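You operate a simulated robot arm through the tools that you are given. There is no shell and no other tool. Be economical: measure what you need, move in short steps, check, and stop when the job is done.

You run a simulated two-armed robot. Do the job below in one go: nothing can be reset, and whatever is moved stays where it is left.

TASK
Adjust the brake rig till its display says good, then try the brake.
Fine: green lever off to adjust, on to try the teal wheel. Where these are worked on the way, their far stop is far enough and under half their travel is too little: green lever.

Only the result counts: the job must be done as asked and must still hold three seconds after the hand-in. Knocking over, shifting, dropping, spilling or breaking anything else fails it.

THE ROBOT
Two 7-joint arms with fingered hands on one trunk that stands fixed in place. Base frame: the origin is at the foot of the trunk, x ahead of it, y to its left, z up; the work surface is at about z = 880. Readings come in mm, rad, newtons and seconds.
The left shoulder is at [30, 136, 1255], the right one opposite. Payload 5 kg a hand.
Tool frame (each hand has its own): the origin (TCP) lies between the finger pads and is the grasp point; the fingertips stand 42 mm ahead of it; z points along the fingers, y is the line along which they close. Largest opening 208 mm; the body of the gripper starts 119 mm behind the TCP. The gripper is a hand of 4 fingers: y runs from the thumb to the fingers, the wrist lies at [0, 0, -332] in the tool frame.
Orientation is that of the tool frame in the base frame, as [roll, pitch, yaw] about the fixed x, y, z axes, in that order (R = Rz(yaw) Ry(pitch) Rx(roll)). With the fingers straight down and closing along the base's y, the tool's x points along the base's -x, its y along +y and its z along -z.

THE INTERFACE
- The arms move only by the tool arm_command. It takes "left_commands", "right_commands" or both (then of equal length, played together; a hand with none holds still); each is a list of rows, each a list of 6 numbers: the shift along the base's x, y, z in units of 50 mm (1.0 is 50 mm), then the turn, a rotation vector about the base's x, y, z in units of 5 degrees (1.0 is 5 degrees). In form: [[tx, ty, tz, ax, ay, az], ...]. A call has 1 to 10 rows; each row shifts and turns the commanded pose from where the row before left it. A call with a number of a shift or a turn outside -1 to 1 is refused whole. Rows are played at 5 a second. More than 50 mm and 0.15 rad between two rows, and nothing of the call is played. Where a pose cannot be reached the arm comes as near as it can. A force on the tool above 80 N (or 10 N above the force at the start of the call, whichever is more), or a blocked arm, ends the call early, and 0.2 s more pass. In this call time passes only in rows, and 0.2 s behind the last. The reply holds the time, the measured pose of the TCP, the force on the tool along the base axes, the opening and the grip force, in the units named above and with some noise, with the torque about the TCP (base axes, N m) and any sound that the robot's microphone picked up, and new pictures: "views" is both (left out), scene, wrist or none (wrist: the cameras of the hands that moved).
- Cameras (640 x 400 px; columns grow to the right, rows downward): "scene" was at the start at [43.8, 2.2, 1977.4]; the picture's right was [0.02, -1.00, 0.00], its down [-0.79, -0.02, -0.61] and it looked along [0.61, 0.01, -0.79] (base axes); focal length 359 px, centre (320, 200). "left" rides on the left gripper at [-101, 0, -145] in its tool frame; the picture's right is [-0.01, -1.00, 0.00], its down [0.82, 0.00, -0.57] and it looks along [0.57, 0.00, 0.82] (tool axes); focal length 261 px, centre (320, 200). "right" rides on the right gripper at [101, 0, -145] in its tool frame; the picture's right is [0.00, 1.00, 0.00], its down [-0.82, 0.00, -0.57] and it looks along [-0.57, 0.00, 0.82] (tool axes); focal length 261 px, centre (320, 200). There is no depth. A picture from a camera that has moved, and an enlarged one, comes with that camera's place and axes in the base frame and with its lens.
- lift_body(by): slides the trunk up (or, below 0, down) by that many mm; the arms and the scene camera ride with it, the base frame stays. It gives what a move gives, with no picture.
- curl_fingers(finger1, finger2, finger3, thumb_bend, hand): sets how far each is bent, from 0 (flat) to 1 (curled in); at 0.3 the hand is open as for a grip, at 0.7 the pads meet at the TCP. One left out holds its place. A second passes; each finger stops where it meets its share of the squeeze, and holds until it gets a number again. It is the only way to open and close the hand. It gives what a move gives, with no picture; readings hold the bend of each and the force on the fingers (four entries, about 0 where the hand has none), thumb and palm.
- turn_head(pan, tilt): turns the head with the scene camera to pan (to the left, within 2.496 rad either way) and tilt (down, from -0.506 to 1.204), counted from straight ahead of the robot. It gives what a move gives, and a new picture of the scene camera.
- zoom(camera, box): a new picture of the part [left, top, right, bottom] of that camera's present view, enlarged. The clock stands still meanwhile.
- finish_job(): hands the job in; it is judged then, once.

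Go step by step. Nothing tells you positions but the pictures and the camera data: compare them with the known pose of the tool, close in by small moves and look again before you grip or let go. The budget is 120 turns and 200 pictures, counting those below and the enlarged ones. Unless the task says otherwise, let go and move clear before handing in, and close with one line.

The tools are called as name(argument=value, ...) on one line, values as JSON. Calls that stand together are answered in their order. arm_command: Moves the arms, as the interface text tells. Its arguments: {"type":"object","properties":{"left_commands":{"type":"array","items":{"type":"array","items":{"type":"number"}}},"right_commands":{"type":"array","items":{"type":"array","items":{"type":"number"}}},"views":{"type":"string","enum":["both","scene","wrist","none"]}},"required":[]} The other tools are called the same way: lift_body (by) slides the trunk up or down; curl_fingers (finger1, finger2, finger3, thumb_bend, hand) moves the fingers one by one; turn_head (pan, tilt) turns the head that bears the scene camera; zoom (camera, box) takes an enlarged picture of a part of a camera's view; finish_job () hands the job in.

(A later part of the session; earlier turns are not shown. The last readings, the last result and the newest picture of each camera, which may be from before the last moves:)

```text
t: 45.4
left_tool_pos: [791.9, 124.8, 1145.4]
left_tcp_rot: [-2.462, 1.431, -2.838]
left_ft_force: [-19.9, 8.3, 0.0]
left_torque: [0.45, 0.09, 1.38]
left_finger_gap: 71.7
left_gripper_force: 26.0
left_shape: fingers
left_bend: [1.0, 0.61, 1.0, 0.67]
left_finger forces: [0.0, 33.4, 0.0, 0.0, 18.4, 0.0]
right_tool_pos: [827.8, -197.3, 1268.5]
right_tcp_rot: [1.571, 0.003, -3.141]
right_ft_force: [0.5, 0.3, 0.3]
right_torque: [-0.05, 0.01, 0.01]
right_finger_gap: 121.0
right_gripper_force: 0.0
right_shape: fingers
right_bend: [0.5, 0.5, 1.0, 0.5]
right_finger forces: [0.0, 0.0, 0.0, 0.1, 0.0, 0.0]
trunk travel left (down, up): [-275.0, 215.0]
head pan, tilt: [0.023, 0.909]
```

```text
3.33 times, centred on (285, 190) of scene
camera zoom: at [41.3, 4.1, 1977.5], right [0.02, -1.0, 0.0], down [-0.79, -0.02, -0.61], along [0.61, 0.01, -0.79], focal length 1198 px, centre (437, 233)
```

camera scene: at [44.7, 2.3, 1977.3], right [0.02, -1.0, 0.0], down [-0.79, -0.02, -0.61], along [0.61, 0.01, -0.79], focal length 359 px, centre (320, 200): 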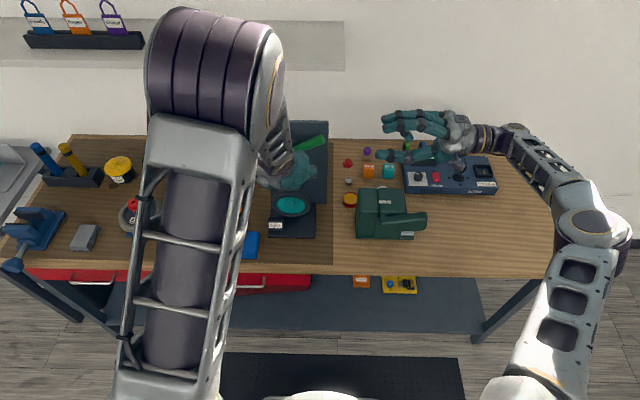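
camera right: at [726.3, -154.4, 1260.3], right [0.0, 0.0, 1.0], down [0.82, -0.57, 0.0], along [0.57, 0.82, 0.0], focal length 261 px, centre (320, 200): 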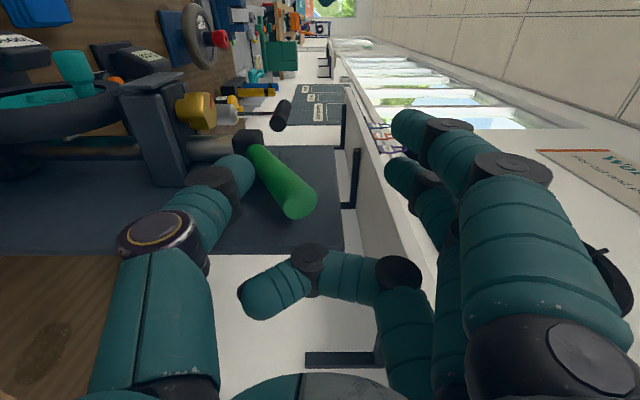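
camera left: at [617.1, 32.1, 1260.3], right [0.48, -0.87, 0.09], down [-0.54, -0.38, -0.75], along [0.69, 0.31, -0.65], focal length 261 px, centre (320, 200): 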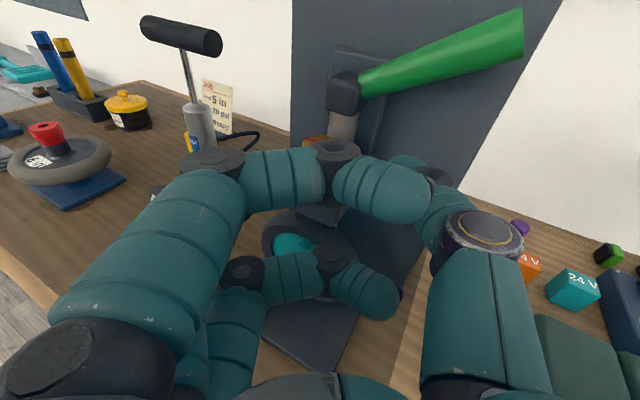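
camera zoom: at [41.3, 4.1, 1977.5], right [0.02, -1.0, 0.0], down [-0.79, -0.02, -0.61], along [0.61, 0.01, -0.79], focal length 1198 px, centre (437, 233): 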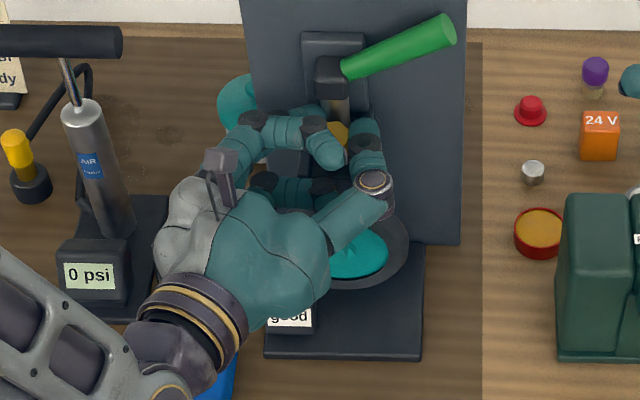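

The display says "good". I'll release the knob and back out straight.

curl_fingers(hand="left", finger2=0.5, thumb_bend=0.5)

arm_command(left_commands=[[-0.8, 0.3, 0, 0, 0, 0], [-0.8, 0.3, 0, 0, 0, 0], [0, 0.6, 0.6, 0, 0, 0], [0, 0.8, 0.4, 0, 0, 0], [0, 0.8, 0, 0, 0, 0]], views="none")

zoom(camera="scene", box=[240, 130, 330, 250])

zoom(camera="right", box=[160, 0, 370, 150])

```text
t: 46.4
left_tool_pos: [794.3, 120.0, 1144.6]
left_tcp_rot: [-2.459, 1.432, -2.834]
left_ft_force: [0.9, 0.6, 0.9]
left_torque: [0.01, -0.01, 0.01]
left_finger_gap: 84.5
left_gripper_force: 0.0
left_shape: fingers
left_bend: [1.0, 0.5, 1.0, 0.5]
left_finger forces: [0.0, 0.0, 0.1, 0.1, 0.0, 0.1]
right_tool_pos: [830.6, -199.7, 1269.1]
right_tcp_rot: [1.571, -0.001, 3.141]
right_ft_force: [0.0, 0.4, 0.0]
right_torque: [-0.01, 0.01, -0.01]
right_finger_gap: 121.1
right_gripper_force: 0.1
right_shape: fingers
right_bend: [0.5, 0.5, 1.0, 0.5]
right_finger forces: [0.0, 0.0, 0.0, 0.0, 0.0, 0.0]
trunk travel left (down, up): [-275.0, 215.0]
head pan, tilt: [0.023, 0.909]
```

```text
t: 47.6
left_tool_pos: [714.8, 262.0, 1191.4]
left_tcp_rot: [-2.453, 1.432, -2.83]
left_ft_force: [-0.4, 0.2, -0.1]
left_torque: [0.04, 0.01, -0.02]
left_finger_gap: 84.3
left_gripper_force: 0.0
left_shape: fingers
left_bend: [1.0, 0.5, 1.0, 0.5]
left_finger forces: [0.0, 0.0, 0.0, 0.0, 0.1, 0.0]
right_tool_pos: [830.2, -199.7, 1267.5]
right_tcp_rot: [1.57, 0.0, -3.141]
right_ft_force: [0.3, 0.5, 0.8]
right_torque: [-0.04, -0.02, 0.02]
right_finger_gap: 120.7
right_gripper_force: 0.0
right_shape: fingers
right_bend: [0.5, 0.5, 1.0, 0.5]
right_finger forces: [0.0, 0.1, 0.0, 0.1, 0.0, 0.0]
trunk travel left (down, up): [-275.0, 215.0]
head pan, tilt: [0.023, 0.909]
```

```text
3.33 times, centred on (285, 190) of scene
camera zoom: at [43.7, 3.8, 1977.4], right [0.02, -1.0, 0.0], down [-0.79, -0.02, -0.61], along [0.61, 0.01, -0.79], focal length 1198 px, centre (437, 233)
```

zoom: 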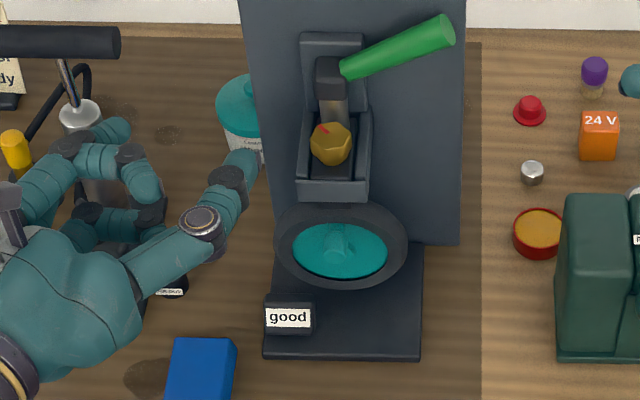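

```text
2.67 times, centred on (265, 75) of right
camera zoom: at [728.1, -344.0, 1268.8], right [0.0, 0.0, 1.0], down [0.82, -0.57, 0.0], along [0.57, 0.82, 0.0], focal length 695 px, centre (467, 533)
```

zoom: 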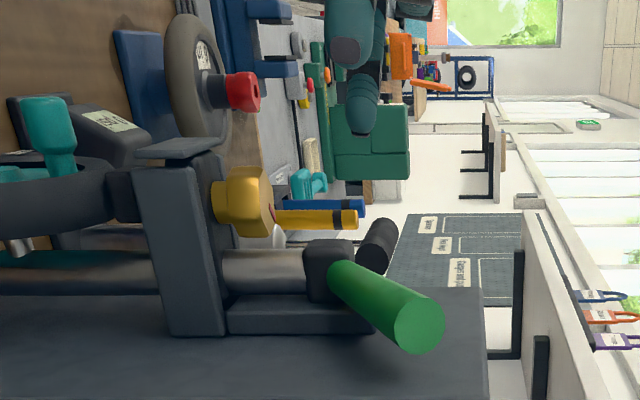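

Display holds "good". Now the right hand takes the lever end between fingers and thumb again, to push it down (brake on).

curl_fingers(hand="right", finger1=0.56, finger2=0.56, finger3=1.0, thumb_bend=0.5)

arm_command(right_commands=[[0, 0.8, -0.3, 0, 0, 0], [0, 0.8, -0.3, 0, 0, 0], [0, 0.8, 0, 0, 0, 0], [0, 0.8, 0, 0, 0, 0], [0, 0.6, 0, 0, 0, 0]], views="wrist")

zoom(camera="scene", box=[255, 80, 415, 220])

```text
t: 48.6
left_tool_pos: [712.6, 262.7, 1192.2]
left_tcp_rot: [-2.461, 1.431, -2.837]
left_ft_force: [-0.9, -0.2, -0.2]
left_torque: [0.02, -0.01, 0.01]
left_finger_gap: 84.6
left_gripper_force: 0.1
left_shape: fingers
left_bend: [1.0, 0.5, 1.0, 0.5]
left_finger forces: [0.1, 0.0, 0.1, 0.0, 0.0, 0.1]
right_tool_pos: [828.4, -199.1, 1266.6]
right_tcp_rot: [1.571, 0.001, 3.14]
right_ft_force: [-0.2, 0.2, 0.0]
right_torque: [0.03, -0.01, -0.03]
right_finger_gap: 106.3
right_gripper_force: 0.1
right_shape: fingers
right_bend: [0.56, 0.56, 1.0, 0.5]
right_finger forces: [0.0, 0.0, 0.0, 0.1, 0.0, 0.0]
trunk travel left (down, up): [-275.0, 215.0]
head pan, tilt: [0.023, 0.909]
```

```text
t: 49.8
left_tool_pos: [712.8, 262.2, 1192.7]
left_tcp_rot: [-2.456, 1.431, -2.831]
left_ft_force: [0.7, 0.2, 0.0]
left_torque: [-0.01, -0.05, -0.04]
left_finger_gap: 84.8
left_gripper_force: 0.0
left_shape: fingers
left_bend: [1.0, 0.5, 1.0, 0.5]
left_finger forces: [0.0, 0.1, 0.1, 0.0, 0.0, 0.1]
right_tool_pos: [827.0, -11.8, 1239.9]
right_tcp_rot: [1.57, 0.001, -3.14]
right_ft_force: [0.4, -1.1, 0.1]
right_torque: [0.0, -0.03, 0.01]
right_finger_gap: 106.1
right_gripper_force: 0.0
right_shape: fingers
right_bend: [0.56, 0.56, 1.0, 0.5]
right_finger forces: [0.0, 0.0, 0.0, 0.0, 0.0, 0.0]
trunk travel left (down, up): [-275.0, 215.0]
head pan, tilt: [0.023, 0.909]
camera right: at [726.2, -157.0, 1240.5], right [0.0, 0.0, 1.0], down [0.82, -0.57, 0.0], along [0.57, 0.82, 0.0], focal length 261 px, centre (320, 200)
```

right: 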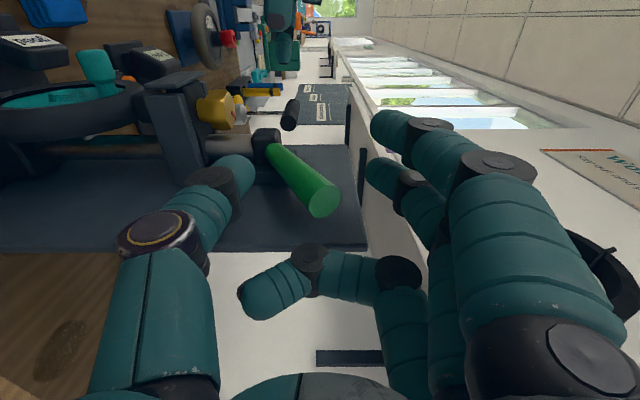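

```text
2.86 times, centred on (335, 150) of scene
camera zoom: at [43.7, 3.0, 1977.4], right [0.02, -1.0, 0.0], down [-0.79, -0.02, -0.61], along [0.61, 0.01, -0.79], focal length 1026 px, centre (277, 343)
```

zoom: 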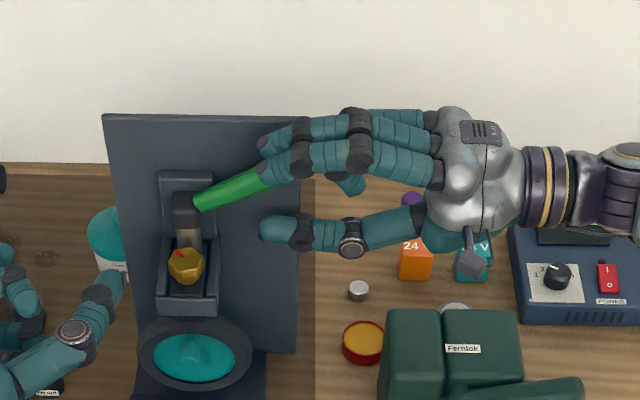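

arm_command(right_commands=[[0, 0, -0.4, 0, 0, 0], [0, 0, -0.4, 0, 0, 0], [0, 0, -0.4, 0, 0, 0], [0, 0, -0.3, 0, 0, 0]], views="wrist")

```text
t: 50.8
left_tool_pos: [713.0, 263.2, 1191.3]
left_tcp_rot: [-2.46, 1.431, -2.835]
left_ft_force: [-0.2, 0.9, 0.1]
left_torque: [0.01, 0.0, -0.03]
left_finger_gap: 84.4
left_gripper_force: 0.1
left_shape: fingers
left_bend: [1.0, 0.5, 1.0, 0.5]
left_finger forces: [0.0, 0.1, 0.0, 0.0, 0.0, 0.0]
right_tool_pos: [828.9, -8.3, 1164.7]
right_tcp_rot: [1.57, 0.001, -3.141]
right_ft_force: [-0.2, -0.5, -0.2]
right_torque: [-0.05, -0.02, 0.05]
right_finger_gap: 106.1
right_gripper_force: 0.4
right_shape: fingers
right_bend: [0.56, 0.56, 1.0, 0.5]
right_finger forces: [0.1, 0.2, 0.0, 0.0, 0.1, 0.0]
trunk travel left (down, up): [-275.0, 215.0]
head pan, tilt: [0.023, 0.909]
camera right: at [728.1, -154.7, 1164.9], right [0.0, 0.0, 1.0], down [0.82, -0.57, 0.0], along [0.57, 0.82, 0.0], focal length 261 px, centre (320, 200)
```

right: 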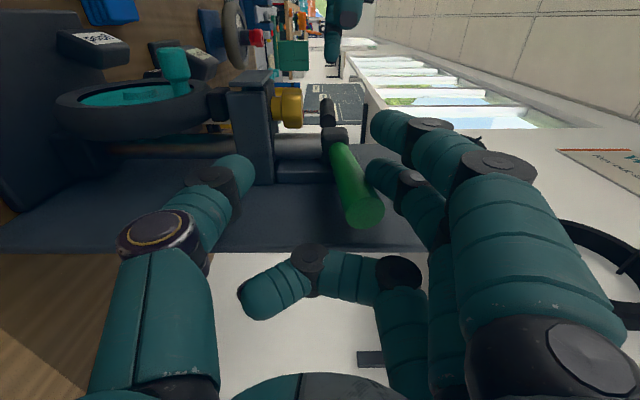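

The lever is coming down under the finger; continue to the lower stop.

arm_command(right_commands=[[0, 0, -0.3, 0, 0, 0], [0, 0, -0.3, 0, 0, 0], [0, 0, -0.3, 0, 0, 0], [0, 0, -0.2, 0, 0, 0]], views="wrist")

zoom(camera="scene", box=[240, 110, 370, 250])

```text
t: 51.8
left_tool_pos: [712.2, 264.2, 1193.4]
left_tcp_rot: [-2.452, 1.433, -2.829]
left_ft_force: [-0.1, -0.1, -0.5]
left_torque: [-0.02, 0.0, -0.08]
left_finger_gap: 84.3
left_gripper_force: 0.0
left_shape: fingers
left_bend: [1.0, 0.5, 1.0, 0.5]
left_finger forces: [0.0, 0.0, 0.1, 0.0, 0.0, 0.0]
right_tool_pos: [828.0, -8.4, 1116.7]
right_tcp_rot: [1.565, 0.006, 3.141]
right_ft_force: [2.1, 0.2, 39.8]
right_torque: [-3.98, -0.2, 0.23]
right_finger_gap: 102.8
right_gripper_force: 19.2
right_shape: fingers
right_bend: [0.56, 0.56, 1.0, 0.5]
right_finger forces: [0.0, 0.1, 0.0, 0.0, 37.6, 0.0]
trunk travel left (down, up): [-275.0, 215.0]
head pan, tilt: [0.023, 0.909]
camera right: at [726.8, -153.7, 1116.1], right [0.0, 0.0, 1.0], down [0.82, -0.57, 0.0], along [0.57, 0.82, 0.01], focal length 261 px, centre (320, 200)
```

right: 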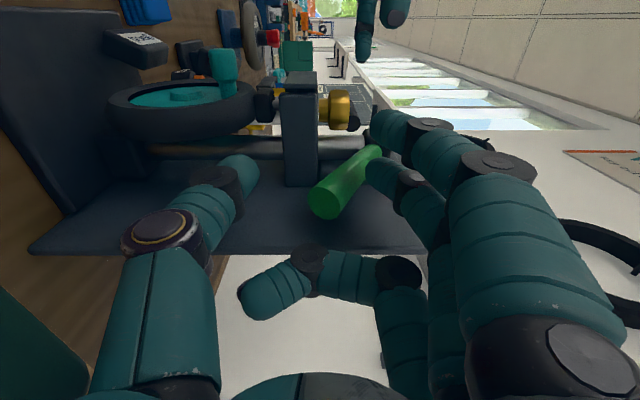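

```text
2.86 times, centred on (305, 180) of scene
camera zoom: at [40.4, 3.4, 1978.1], right [0.02, -1.0, 0.0], down [-0.79, -0.02, -0.62], along [0.62, 0.01, -0.79], focal length 1026 px, centre (363, 257)
```

zoom: 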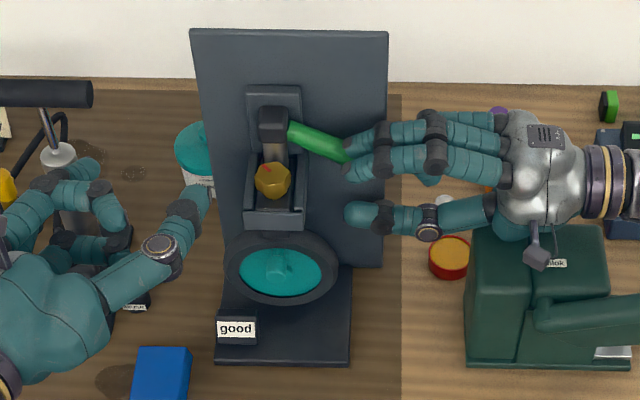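

The lever is down again, but the thumb base is pressing on the green Fernlok box beneath (40 N up). I raise the hand at once and check nothing has shifted.

arm_command(right_commands=[[0, 0, 0.3, 0, 0, 0]], views="both")

zoom(camera="scene", box=[240, 110, 450, 250])

```text
t: 52.2
left_tool_pos: [714.1, 262.1, 1192.8]
left_tcp_rot: [-2.462, 1.432, -2.838]
left_ft_force: [0.3, -0.7, 0.2]
left_torque: [0.01, 0.0, 0.01]
left_finger_gap: 84.6
left_gripper_force: 0.1
left_shape: fingers
left_bend: [1.0, 0.5, 1.0, 0.5]
left_finger forces: [0.1, 0.0, 0.1, 0.0, 0.0, 0.0]
right_tool_pos: [827.1, -13.0, 1120.0]
right_tcp_rot: [1.574, -0.001, 3.138]
right_ft_force: [0.1, 0.9, 0.5]
right_torque: [-0.03, -0.01, -0.01]
right_finger_gap: 105.6
right_gripper_force: 0.2
right_shape: fingers
right_bend: [0.56, 0.56, 1.0, 0.5]
right_finger forces: [0.1, 0.0, 0.1, 0.0, 0.0, 0.0]
trunk travel left (down, up): [-275.0, 215.0]
head pan, tilt: [0.023, 0.909]
camera scene: at [43.9, 1.5, 1977.1], right [0.02, -1.0, 0.0], down [-0.79, -0.02, -0.61], along [0.61, 0.01, -0.79], focal length 359 px, centre (320, 200)
camera right: at [727.1, -156.7, 1122.0], right [0.01, 0.0, 1.0], down [0.82, -0.57, 0.0], along [0.57, 0.82, -0.01], focal length 261 px, centre (320, 200)
```

scene: 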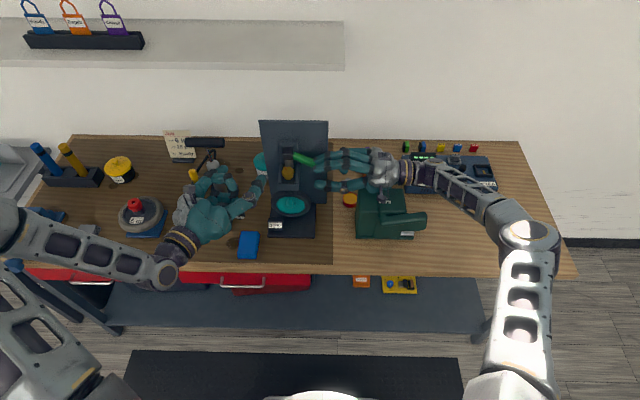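
right: 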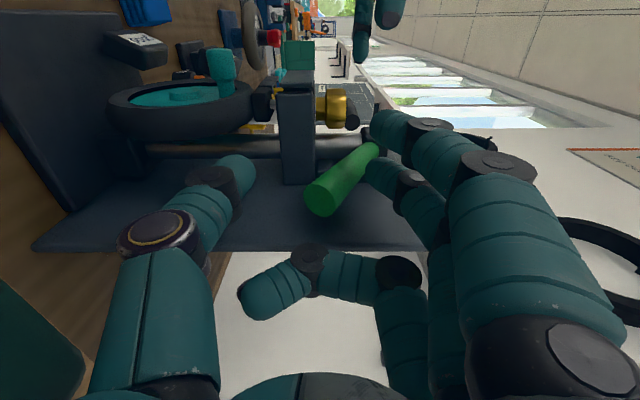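

```text
2.86 times, centred on (345, 180) of scene
camera zoom: at [43.9, 1.5, 1977.1], right [0.02, -1.0, 0.0], down [-0.79, -0.02, -0.61], along [0.61, 0.01, -0.79], focal length 1026 px, centre (249, 257)
```

zoom: 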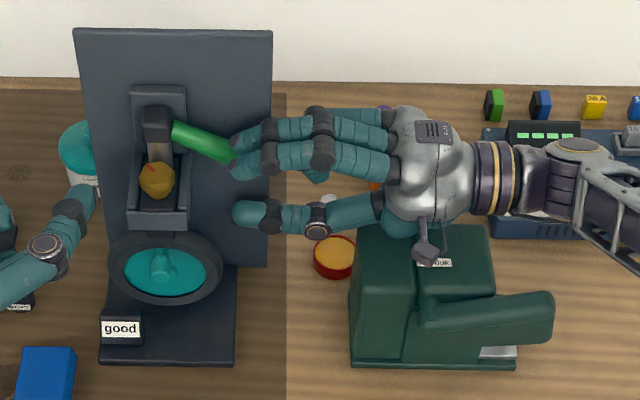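

Nothing has shifted. Raise a little, withdraw to the right, and check the lever.

arm_command(right_commands=[[0, -0.3, 0.3, 0, 0, 0], [0, -0.8, 0, 0, 0, 0], [0, -0.6, 0.7, 0, 0, 0], [0, -0.8, 0.4, 0, 0, 0], [0, -0.8, 0.3, 0, 0, 0], [0, -0.5, 0.3, 0, 0, 0]], views="none")

zoom(camera="scene", box=[240, 110, 350, 250])

zoom(camera="right", box=[100, 0, 370, 190])

```text
t: 53.6
left_tool_pos: [713.5, 262.1, 1191.9]
left_tcp_rot: [-2.461, 1.432, -2.837]
left_ft_force: [0.0, 0.4, -0.1]
left_torque: [0.0, 0.04, 0.03]
left_finger_gap: 84.3
left_gripper_force: 0.0
left_shape: fingers
left_bend: [1.0, 0.5, 1.0, 0.5]
left_finger forces: [0.1, 0.1, 0.1, 0.0, 0.0, 0.0]
right_tool_pos: [827.3, -200.9, 1226.1]
right_tcp_rot: [1.57, 0.0, -3.14]
right_ft_force: [-0.2, 0.7, 0.0]
right_torque: [0.07, 0.02, 0.01]
right_finger_gap: 105.8
right_gripper_force: 0.1
right_shape: fingers
right_bend: [0.56, 0.56, 1.0, 0.5]
right_finger forces: [0.0, 0.0, 0.0, 0.0, 0.0, 0.0]
trunk travel left (down, up): [-275.0, 215.0]
head pan, tilt: [0.023, 0.909]
```

```text
2.86 times, centred on (295, 180) of scene
camera zoom: at [43.6, 1.8, 1977.4], right [0.02, -1.0, 0.0], down [-0.79, -0.02, -0.61], along [0.61, 0.01, -0.79], focal length 1026 px, centre (391, 257)
```

zoom: 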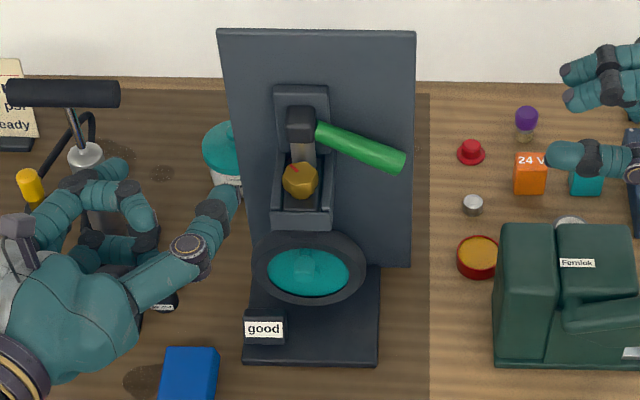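

```text
2.11 times, centred on (235, 95) of right
camera zoom: at [727.2, -346.2, 1226.2], right [0.0, 0.0, 1.0], down [0.82, -0.57, 0.0], along [0.57, 0.82, 0.0], focal length 549 px, centre (499, 421)
```

zoom: 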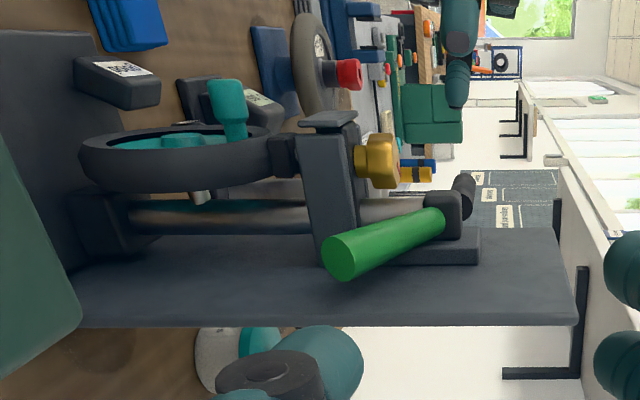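

Lever is back at its lower stop and display still says good. Next is the teal wheel: its crank peg points at the robot with its tip near (752, 115, 1030). I'll bring the left hand, straightened, in front of it.

arm_command(left_commands=[[-0.2, -0.6, 0, 0, 0, 1], [-0.2, -0.6, 0, 0, 0, 1], [-0.06, -0.6, 0, 0, 0, 1], [0, -0.6, 0, 0, 0, 1], [0, -0.54, -0.5, 0, 0, 0], [0, 0, -0.8, 0, 0, 0], [0, 0, -0.8, 0, 0, 0], [0, 0, -0.8, 0, 0, 0]], views="wrist")

zoom(camera="right", box=[60, 0, 330, 190])

```text
t: 55.4
left_tool_pos: [692.4, 113.3, 1049.3]
left_tcp_rot: [-2.454, 1.432, -2.48]
left_ft_force: [0.8, 0.5, 0.6]
left_torque: [-0.02, 0.01, -0.03]
left_finger_gap: 84.3
left_gripper_force: 0.0
left_shape: fingers
left_bend: [1.0, 0.5, 1.0, 0.5]
left_finger forces: [0.0, 0.0, 0.0, 0.0, 0.0, 0.0]
right_tool_pos: [828.3, -201.1, 1224.9]
right_tcp_rot: [1.571, 0.001, 3.141]
right_ft_force: [0.3, -0.8, 0.1]
right_torque: [0.03, 0.05, 0.05]
right_finger_gap: 105.4
right_gripper_force: 0.1
right_shape: fingers
right_bend: [0.56, 0.56, 1.0, 0.5]
right_finger forces: [0.0, 0.0, 0.0, 0.1, 0.1, 0.1]
trunk travel left (down, up): [-275.0, 215.0]
head pan, tilt: [0.023, 0.909]
camera left: at [559.9, 128.4, 1165.7], right [-0.02, -1.0, 0.09], down [-0.66, -0.05, -0.75], along [0.75, -0.08, -0.65], focal length 261 px, centre (320, 200)
```

left: 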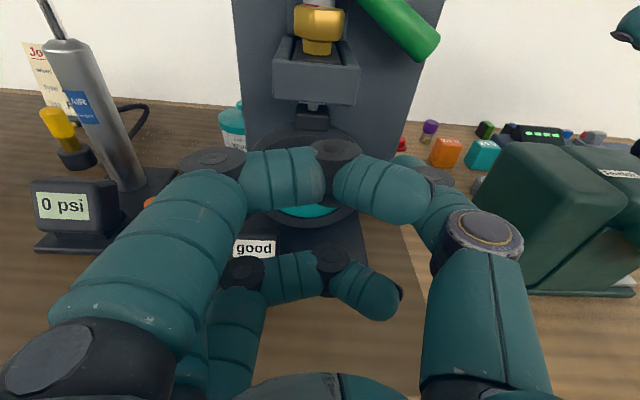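

```text
2.11 times, centred on (195, 95) of right
camera zoom: at [727.7, -346.1, 1226.0], right [0.0, 0.0, 1.0], down [0.82, -0.57, 0.0], along [0.57, 0.82, 0.0], focal length 549 px, centre (583, 421)
```

zoom: 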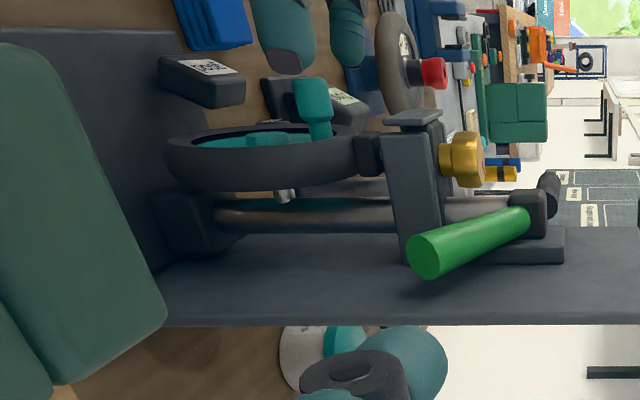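

Peg and thumb line up in height after a 12 mm drop. I'll lower, move forward so the peg's end is between middle finger and thumb, and close.

arm_command(left_commands=[[0, 0.03, -0.25, 0, 0, 0], [0.4, 0, 0, 0, 0, 0], [0.4, 0, 0, 0, 0, 0], [0.3, 0, 0, 0, 0, 0]], views="wrist")

zoom(camera="right", box=[60, 0, 330, 190])

```text
t: 56.4
left_tool_pos: [737.4, 116.2, 1037.3]
left_tcp_rot: [-2.472, 1.425, -2.5]
left_ft_force: [-81.3, 4.7, 3.2]
left_torque: [0.4, 1.23, 5.66]
left_finger_gap: 84.3
left_gripper_force: 40.7
left_shape: fingers
left_bend: [1.0, 0.42, 1.0, 0.5]
left_finger forces: [0.0, 80.8, 0.0, 0.0, 0.1, 0.0]
right_tool_pos: [824.7, -201.4, 1229.6]
right_tcp_rot: [1.569, 0.002, -3.142]
right_ft_force: [1.0, -0.6, -0.3]
right_torque: [0.07, 0.02, 0.09]
right_finger_gap: 105.9
right_gripper_force: 0.0
right_shape: fingers
right_bend: [0.56, 0.56, 1.0, 0.5]
right_finger forces: [0.0, 0.1, 0.0, 0.0, 0.1, 0.0]
trunk travel left (down, up): [-275.0, 215.0]
head pan, tilt: [0.023, 0.909]
camera left: at [605.6, 130.1, 1152.8], right [-0.02, -1.0, 0.09], down [-0.66, -0.06, -0.75], along [0.75, -0.08, -0.66], focal length 261 px, centre (320, 200)
```

left: 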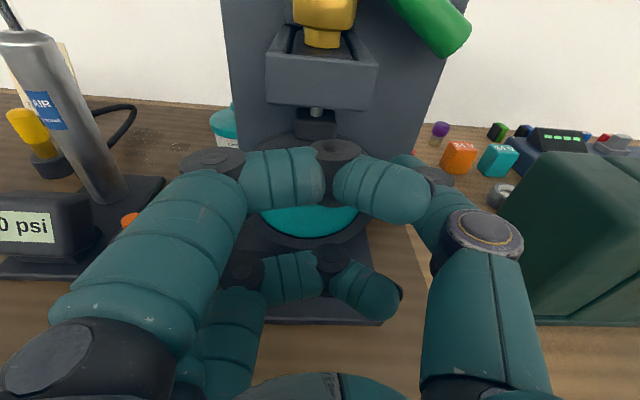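

```text
2.11 times, centred on (195, 95) of right
camera zoom: at [722.0, -346.1, 1229.3], right [0.0, 0.0, 1.0], down [0.82, -0.57, 0.0], along [0.57, 0.82, 0.0], focal length 549 px, centre (583, 421)
```

zoom: 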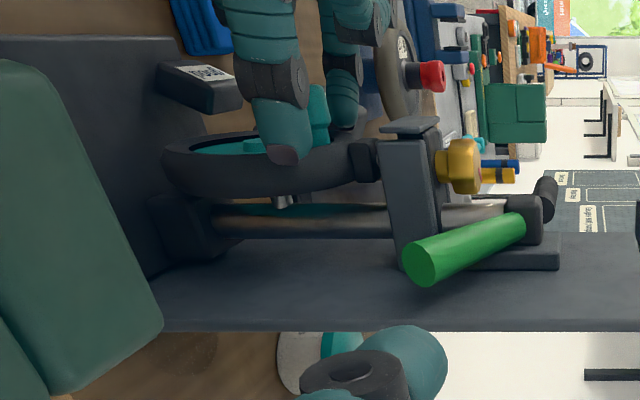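

Finger 2 ran into the tyre face (80 N). Back off 14 mm at once, then check the rig hasn't shifted.

arm_command(left_commands=[[-0.3, 0, 0, 0, 0, 0]], views="none")

zoom(camera="scene", box=[240, 110, 350, 250])

```text
t: 56.8
left_tool_pos: [736.1, 115.3, 1039.4]
left_tcp_rot: [-2.434, 1.44, -2.462]
left_ft_force: [0.3, 1.7, 2.7]
left_torque: [0.15, -0.1, 0.1]
left_finger_gap: 84.4
left_gripper_force: 1.6
left_shape: fingers
left_bend: [1.0, 0.48, 1.0, 0.5]
left_finger forces: [0.0, 3.0, 0.0, 0.1, 0.0, 0.1]
right_tool_pos: [830.5, -201.1, 1224.7]
right_tcp_rot: [1.57, -0.002, -3.14]
right_ft_force: [-0.2, -0.1, -0.4]
right_torque: [0.09, 0.0, 0.02]
right_finger_gap: 105.8
right_gripper_force: 0.1
right_shape: fingers
right_bend: [0.56, 0.56, 1.0, 0.5]
right_finger forces: [0.1, 0.0, 0.1, 0.0, 0.0, 0.0]
trunk travel left (down, up): [-275.0, 215.0]
head pan, tilt: [0.023, 0.909]
```

```text
2.86 times, centred on (295, 180) of scene
camera zoom: at [47.2, 2.0, 1977.4], right [0.02, -1.0, 0.0], down [-0.79, -0.02, -0.61], along [0.61, 0.01, -0.79], focal length 1026 px, centre (391, 257)
```

zoom: 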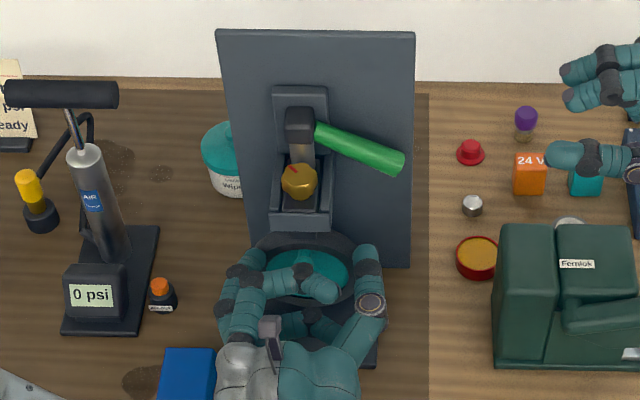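

The rig hasn't moved. I'll bend the fingers more first (shortening their reach), then advance a little and close on the peg.

curl_fingers(hand="left", finger2=0.62, thumb_bend=0.62)

arm_command(left_commands=[[0.15, 0, 0, 0, 0, 0], [0.15, 0, 0, 0, 0, 0]], views="none")

zoom(camera="right", box=[60, 0, 330, 190])

```text
t: 57.8
left_tool_pos: [730.7, 115.9, 1037.6]
left_tcp_rot: [-2.457, 1.433, -2.487]
left_ft_force: [-0.6, -0.3, 0.5]
left_torque: [0.02, -0.02, 0.01]
left_finger_gap: 75.9
left_gripper_force: 0.1
left_shape: fingers
left_bend: [1.0, 0.62, 1.0, 0.62]
left_finger forces: [0.0, 0.0, 0.0, 0.0, 0.0, 0.0]
right_tool_pos: [828.4, -200.9, 1226.1]
right_tcp_rot: [1.571, 0.0, -3.141]
right_ft_force: [-1.3, 0.6, -0.3]
right_torque: [0.03, 0.03, 0.0]
right_finger_gap: 105.9
right_gripper_force: 0.0
right_shape: fingers
right_bend: [0.56, 0.56, 1.0, 0.5]
right_finger forces: [0.0, 0.0, 0.1, 0.0, 0.0, 0.0]
trunk travel left (down, up): [-275.0, 215.0]
head pan, tilt: [0.023, 0.909]
```

```text
t: 58.4
left_tool_pos: [737.7, 113.7, 1037.9]
left_tcp_rot: [-2.472, 1.427, -2.5]
left_ft_force: [-79.6, 8.9, 1.1]
left_torque: [0.17, -0.03, 0.23]
left_finger_gap: 74.6
left_gripper_force: 39.8
left_shape: fingers
left_bend: [1.0, 0.58, 1.0, 0.62]
left_finger forces: [0.0, 41.5, 0.0, 0.0, 38.7, 0.0]
right_tool_pos: [822.1, -201.4, 1229.5]
right_tcp_rot: [1.569, 0.006, -3.14]
right_ft_force: [1.2, 0.8, 0.4]
right_torque: [0.01, 0.0, 0.03]
right_finger_gap: 105.7
right_gripper_force: 0.1
right_shape: fingers
right_bend: [0.56, 0.56, 1.0, 0.5]
right_finger forces: [0.1, 0.0, 0.1, 0.0, 0.0, 0.1]
trunk travel left (down, up): [-275.0, 215.0]
head pan, tilt: [0.023, 0.909]
```

```text
2.11 times, centred on (195, 95) of right
camera zoom: at [721.4, -346.4, 1229.9], right [0.0, 0.0, 1.0], down [0.82, -0.57, 0.0], along [0.57, 0.82, 0.0], focal length 549 px, centre (583, 421)
```

zoom: 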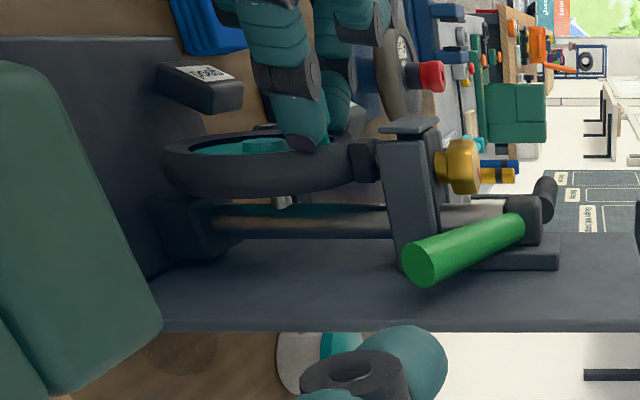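

Both touch the wheel face now; back off slightly and close on the peg.

arm_command(left_commands=[[-0.28, 0, 0, 0, 0, 0]], views="none")

curl_fingers(hand="left", finger2=0.76, thumb_bend=0.76)

zoom(camera="right", box=[60, 0, 330, 190])

zoom(camera="scene", box=[240, 150, 350, 260])

```text
t: 58.8
left_tool_pos: [735.6, 116.5, 1038.8]
left_tcp_rot: [-2.436, 1.436, -2.463]
left_ft_force: [-9.7, 1.4, -4.8]
left_torque: [-0.18, 0.27, 0.32]
left_finger_gap: 75.5
left_gripper_force: 4.5
left_shape: fingers
left_bend: [1.0, 0.62, 1.0, 0.62]
left_finger forces: [0.0, 9.8, 0.0, 0.0, 0.1, 0.0]
right_tool_pos: [829.3, -201.1, 1225.4]
right_tcp_rot: [1.571, 0.001, 3.141]
right_ft_force: [0.5, 0.0, 0.2]
right_torque: [0.01, 0.01, 0.01]
right_finger_gap: 105.6
right_gripper_force: 0.1
right_shape: fingers
right_bend: [0.56, 0.56, 1.0, 0.5]
right_finger forces: [0.0, 0.0, 0.1, 0.1, 0.0, 0.1]
trunk travel left (down, up): [-275.0, 215.0]
head pan, tilt: [0.023, 0.909]
```

```text
t: 59.8
left_tool_pos: [733.3, 114.9, 1040.8]
left_tcp_rot: [-2.428, 1.437, -2.455]
left_ft_force: [23.7, -4.6, 30.5]
left_torque: [0.07, -1.1, -0.15]
left_finger_gap: 71.1
left_gripper_force: 14.7
left_shape: fingers
left_bend: [1.0, 0.64, 1.0, 0.71]
left_finger forces: [0.1, 11.0, 0.0, 0.0, 18.5, 0.1]
right_tool_pos: [828.5, -202.7, 1226.7]
right_tcp_rot: [1.57, 0.001, -3.141]
right_ft_force: [0.1, -0.4, 0.4]
right_torque: [-0.02, -0.02, 0.03]
right_finger_gap: 105.6
right_gripper_force: 0.1
right_shape: fingers
right_bend: [0.56, 0.56, 1.0, 0.5]
right_finger forces: [0.0, 0.0, 0.0, 0.0, 0.0, 0.0]
trunk travel left (down, up): [-275.0, 215.0]
head pan, tilt: [0.023, 0.909]
```

```text
2.11 times, centred on (195, 95) of right
camera zoom: at [727.5, -346.8, 1226.2], right [0.0, 0.0, 1.0], down [0.82, -0.57, 0.0], along [0.57, 0.82, 0.0], focal length 549 px, centre (583, 421)
```

zoom: 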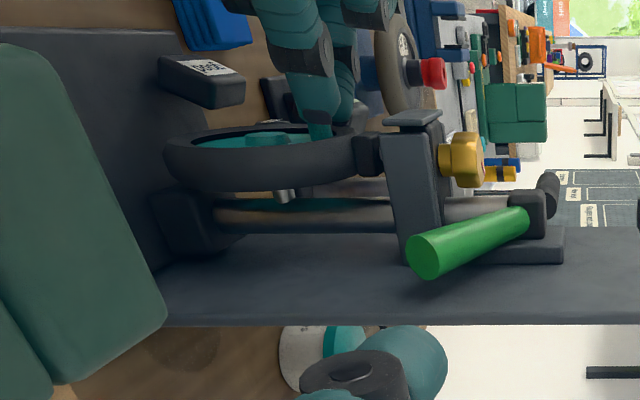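

```text
3.64 times, centred on (295, 205) of scene
camera zoom: at [43.9, 1.2, 1977.7], right [0.02, -1.0, 0.0], down [-0.79, -0.02, -0.61], along [0.61, 0.01, -0.79], focal length 1306 px, centre (411, 182)
```

zoom: 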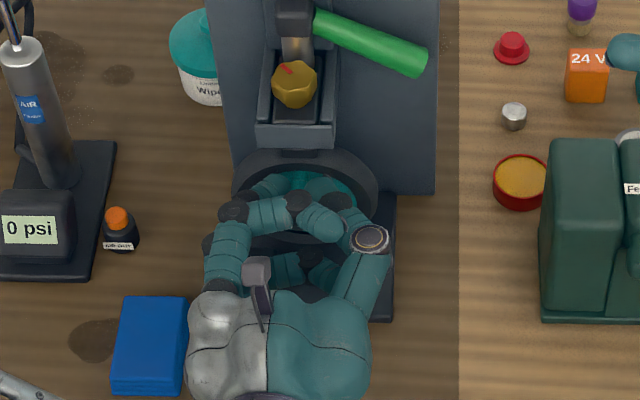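

The peg is held between thumb and finger. I'll push it sideways in small steps and feel for the brake's resistance.

arm_command(left_commands=[[0, -0.1, 0, 0, 0, 0], [0, -0.1, 0, 0, 0, 0], [0, -0.1, 0, 0, 0, 0]], views="none")

zoom(camera="scene", box=[240, 150, 350, 260])

```text
t: 60.6
left_tool_pos: [731.5, 102.5, 1036.3]
left_tcp_rot: [-2.462, 1.432, -2.488]
left_ft_force: [2.5, 16.7, 29.1]
left_torque: [0.91, -1.02, 0.75]
left_finger_gap: 70.0
left_gripper_force: 15.2
left_shape: fingers
left_bend: [1.0, 0.59, 1.0, 0.74]
left_finger forces: [0.0, 25.6, 0.0, 0.0, 4.6, 0.0]
right_tool_pos: [826.6, -202.8, 1227.1]
right_tcp_rot: [1.572, 0.003, 3.141]
right_ft_force: [0.6, 0.1, 0.5]
right_torque: [-0.07, -0.02, -0.02]
right_finger_gap: 105.7
right_gripper_force: 0.0
right_shape: fingers
right_bend: [0.56, 0.56, 1.0, 0.5]
right_finger forces: [0.0, 0.0, 0.0, 0.0, 0.0, 0.0]
trunk travel left (down, up): [-275.0, 215.0]
head pan, tilt: [0.023, 0.909]
```

```text
3.64 times, centred on (295, 205) of scene
camera zoom: at [40.9, 3.8, 1977.5], right [0.02, -1.0, 0.0], down [-0.79, -0.02, -0.61], along [0.61, 0.01, -0.79], focal length 1306 px, centre (411, 182)
```

zoom: 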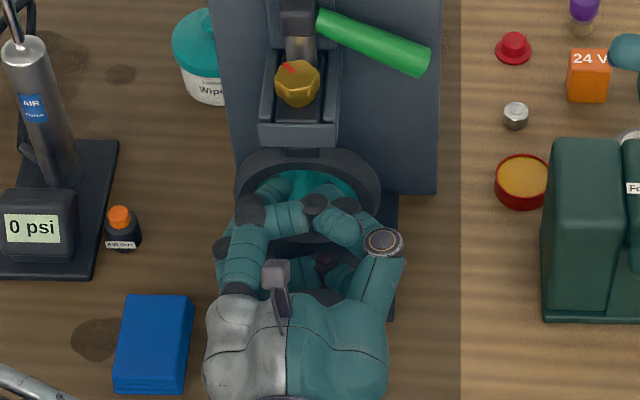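

arm_command(left_commands=[[0, -0.12, 0, 0, 0, 0], [0, -0.12, 0, 0, 0, 0], [0, -0.12, 0, 0, 0, 0], [0, -0.12, 0, 0, 0, 0]], views="none")

zoom(camera="right", box=[60, 0, 330, 190])

zoom(camera="scene", box=[240, 110, 350, 250])

```text
t: 61.6
left_tool_pos: [729.9, 80.5, 1038.4]
left_tcp_rot: [-2.439, 1.437, -2.46]
left_ft_force: [-25.9, 37.6, 24.8]
left_torque: [1.67, -0.7, 2.66]
left_finger_gap: 69.3
left_gripper_force: 20.6
left_shape: fingers
left_bend: [1.0, 0.49, 1.0, 0.76]
left_finger forces: [0.1, 41.8, 0.0, 0.0, 0.0, 0.0]
right_tool_pos: [825.2, -199.1, 1228.8]
right_tcp_rot: [1.573, 0.002, 3.14]
right_ft_force: [-0.6, 0.3, -0.9]
right_torque: [0.01, 0.0, 0.02]
right_finger_gap: 105.7
right_gripper_force: 0.1
right_shape: fingers
right_bend: [0.56, 0.56, 1.0, 0.5]
right_finger forces: [0.1, 0.0, 0.1, 0.0, 0.1, 0.1]
trunk travel left (down, up): [-275.0, 215.0]
head pan, tilt: [0.023, 0.909]
```

```text
2.11 times, centred on (195, 95) of right
camera zoom: at [724.1, -344.6, 1228.9], right [0.0, 0.0, 1.0], down [0.82, -0.57, 0.0], along [0.57, 0.82, 0.0], focal length 549 px, centre (583, 421)
```

zoom: 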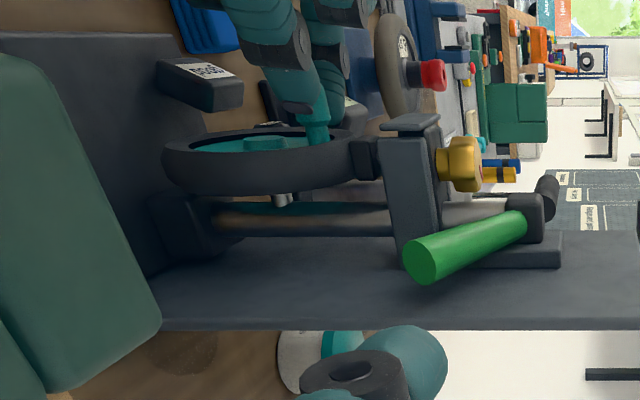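

```text
2.86 times, centred on (295, 180) of scene
camera zoom: at [38.5, 6.1, 1977.6], right [0.02, -1.0, 0.0], down [-0.79, -0.02, -0.62], along [0.62, 0.01, -0.79], focal length 1026 px, centre (391, 257)
```

zoom: 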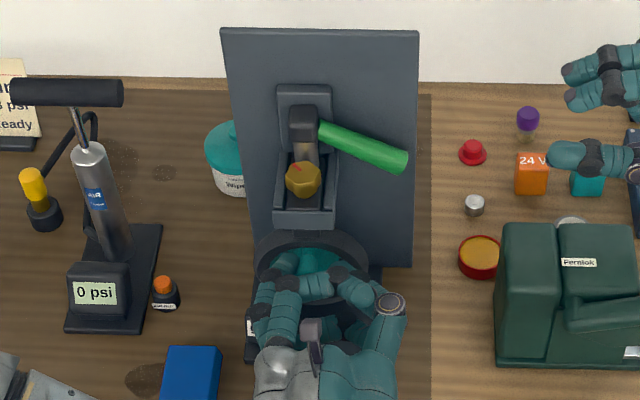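

The wheel resists ~40 N with hardly any motion: the brake holds. I'll ease off, release and look at the display and wheel.

arm_command(left_commands=[[0, 0.3, 0, 0, 0, 0], [0, 0.3, 0, 0, 0, 0], [0, 0.1, 0, 0, 0, 0]], views="none")

curl_fingers(hand="left", finger2=0.62, thumb_bend=0.62)

arm_command(left_commands=[[-0.6, 0, 0, 0, 0, 0], [-0.4, 0.6, 0.3, 0, 0, 0], [0, 0.9, 0.3, 0, 0, 0], [0, 0.9, 0.3, 0, 0, 0]], views="none")

zoom(camera="scene", box=[240, 110, 350, 250])

zoom(camera="scene", box=[260, 175, 330, 245])

```text
t: 62.4
left_tool_pos: [731.1, 107.1, 1039.2]
left_tcp_rot: [-2.449, 1.429, -2.485]
left_ft_force: [-12.7, -10.5, 7.6]
left_torque: [0.08, -0.21, -0.16]
left_finger_gap: 68.7
left_gripper_force: 17.7
left_shape: fingers
left_bend: [1.0, 0.61, 1.0, 0.76]
left_finger forces: [0.0, 12.1, 0.0, 0.1, 23.4, 0.0]
right_tool_pos: [827.6, -203.2, 1225.5]
right_tcp_rot: [1.572, 0.003, 3.14]
right_ft_force: [-0.1, 0.2, 0.3]
right_torque: [-0.01, 0.0, -0.01]
right_finger_gap: 105.7
right_gripper_force: 0.1
right_shape: fingers
right_bend: [0.56, 0.56, 1.0, 0.5]
right_finger forces: [0.0, 0.0, 0.1, 0.0, 0.0, 0.1]
trunk travel left (down, up): [-275.0, 215.0]
head pan, tilt: [0.023, 0.909]
```

```text
t: 63.4
left_tool_pos: [732.7, 112.5, 1038.2]
left_tcp_rot: [-2.461, 1.432, -2.488]
left_ft_force: [-1.0, 0.5, -0.1]
left_torque: [-0.02, -0.01, 0.0]
left_finger_gap: 75.6
left_gripper_force: 0.1
left_shape: fingers
left_bend: [1.0, 0.62, 1.0, 0.62]
left_finger forces: [0.0, 0.1, 0.0, 0.1, 0.0, 0.0]
right_tool_pos: [827.9, -201.3, 1225.3]
right_tcp_rot: [1.571, 0.001, -3.141]
right_ft_force: [0.7, -0.3, -0.4]
right_torque: [0.01, 0.02, 0.03]
right_finger_gap: 105.7
right_gripper_force: 0.1
right_shape: fingers
right_bend: [0.56, 0.56, 1.0, 0.5]
right_finger forces: [0.0, 0.0, 0.0, 0.0, 0.0, 0.1]
trunk travel left (down, up): [-275.0, 215.0]
head pan, tilt: [0.023, 0.909]
```

```text
t: 64.4
left_tool_pos: [682.6, 230.1, 1085.6]
left_tcp_rot: [-2.452, 1.432, -2.48]
left_ft_force: [0.3, -0.4, 0.0]
left_torque: [0.01, 0.03, 0.0]
left_finger_gap: 75.4
left_gripper_force: 0.1
left_shape: fingers
left_bend: [1.0, 0.62, 1.0, 0.62]
left_finger forces: [0.1, 0.0, 0.0, 0.1, 0.1, 0.1]
right_tool_pos: [827.3, -200.5, 1226.3]
right_tcp_rot: [1.571, 0.002, 3.141]
right_ft_force: [-0.6, 0.2, 1.7]
right_torque: [-0.07, -0.01, -0.09]
right_finger_gap: 105.8
right_gripper_force: 0.1
right_shape: fingers
right_bend: [0.56, 0.56, 1.0, 0.5]
right_finger forces: [0.0, 0.0, 0.1, 0.0, 0.0, 0.0]
trunk travel left (down, up): [-275.0, 215.0]
head pan, tilt: [0.023, 0.909]
```

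```text
2.86 times, centred on (295, 180) of scene
camera zoom: at [42.4, 3.6, 1977.5], right [0.02, -1.0, 0.0], down [-0.79, -0.02, -0.61], along [0.61, 0.01, -0.79], focal length 1026 px, centre (391, 257)
```

zoom: 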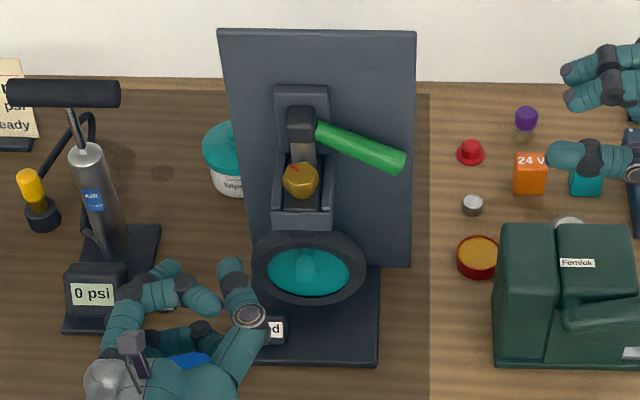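

```text
5.71 times, centred on (295, 210) of scene
camera zoom: at [42.4, 3.6, 1977.5], right [0.02, -1.0, 0.0], down [-0.79, -0.02, -0.61], along [0.61, 0.01, -0.79], focal length 2053 px, centre (463, 143)
```

zoom: 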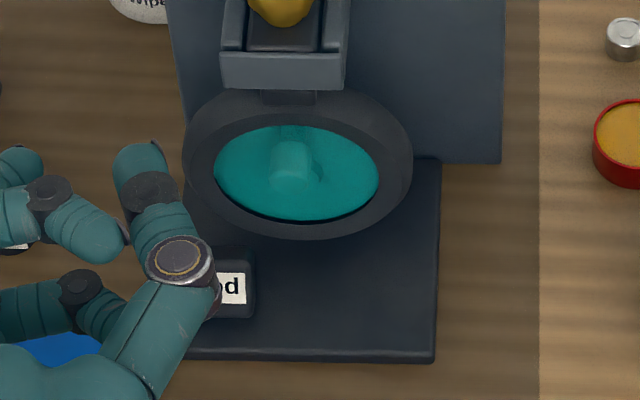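

The peg moved only about 4° and display remains good. To try it more firmly I'll push the peg's side with the fingertips end-on (stiffer): close the pinch, yaw the hand to point forward-right.

curl_fingers(hand="left", finger2=0.7, thumb_bend=0.7)

arm_command(left_commands=[[0, 0, 0, 0, 0, -1], [0, 0, 0, 0, 0, -1], [0, 0, 0, 0, 0, -1], [0, 0, 0, 0, 0, -1], [0, 0, 0, 0, 0, -1], [0, 0, 0, 0, 0, -1], [0, 0, 0, 0, 0, -1], [0, 0, 0, 0, 0, -1], [0, 0, 0, 0, 0, -1], [0, 0, 0, 0, 0, -1]], views="both")

```text
t: 65.4
left_tool_pos: [685.0, 229.8, 1084.3]
left_tcp_rot: [-2.461, 1.431, -2.487]
left_ft_force: [-0.2, -0.1, 0.0]
left_torque: [0.01, 0.01, -0.01]
left_finger_gap: 71.9
left_gripper_force: 0.0
left_shape: fingers
left_bend: [1.0, 0.7, 1.0, 0.7]
left_finger forces: [0.0, 0.0, 0.0, 0.0, 0.1, 0.1]
right_tool_pos: [827.9, -200.4, 1226.6]
right_tcp_rot: [1.571, 0.001, 3.139]
right_ft_force: [-0.1, 0.7, 1.2]
right_torque: [0.01, -0.01, 0.04]
right_finger_gap: 105.9
right_gripper_force: 0.0
right_shape: fingers
right_bend: [0.56, 0.56, 1.0, 0.5]
right_finger forces: [0.0, 0.0, 0.0, 0.0, 0.1, 0.0]
trunk travel left (down, up): [-275.0, 215.0]
head pan, tilt: [0.023, 0.909]
```

```text
t: 67.6
left_tool_pos: [682.7, 232.5, 1082.1]
left_tcp_rot: [-2.458, 1.431, 2.925]
left_ft_force: [0.4, 0.4, -0.5]
left_torque: [-0.06, -0.02, -0.03]
left_finger_gap: 71.7
left_gripper_force: 0.0
left_shape: fingers
left_bend: [1.0, 0.7, 1.0, 0.7]
left_finger forces: [0.0, 0.0, 0.0, 0.0, 0.0, 0.0]
right_tool_pos: [830.0, -200.4, 1225.8]
right_tcp_rot: [1.571, 0.001, -3.14]
right_ft_force: [-0.3, 0.4, 0.0]
right_torque: [0.03, 0.0, 0.04]
right_finger_gap: 105.8
right_gripper_force: 0.0
right_shape: fingers
right_bend: [0.56, 0.56, 1.0, 0.5]
right_finger forces: [0.0, 0.1, 0.0, 0.1, 0.0, 0.0]
trunk travel left (down, up): [-275.0, 215.0]
head pan, tilt: [0.023, 0.909]
camera scene: at [44.8, 2.0, 1977.4], right [0.02, -1.0, 0.0], down [-0.79, -0.02, -0.61], along [0.61, 0.01, -0.79], focal length 359 px, centre (320, 200)
camera left: at [607.9, 343.2, 1197.9], right [-0.78, -0.62, 0.09], down [-0.47, 0.47, -0.75], along [0.42, -0.63, -0.65], focal length 261 px, centre (320, 200)
```

scene: 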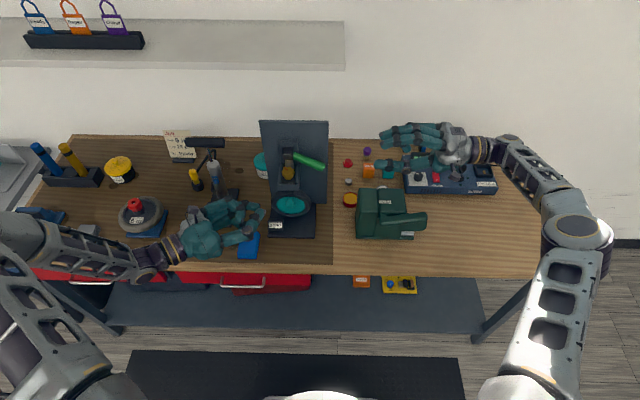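
left: 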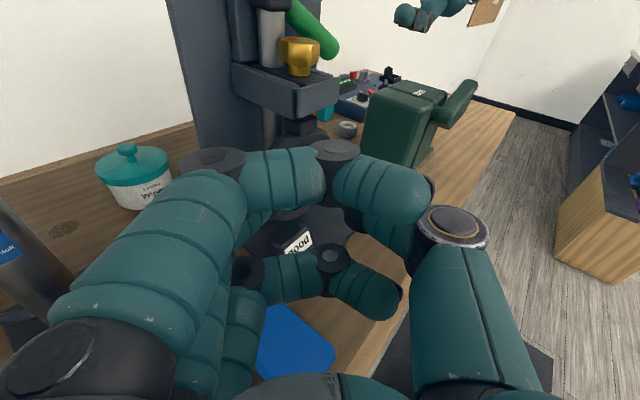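

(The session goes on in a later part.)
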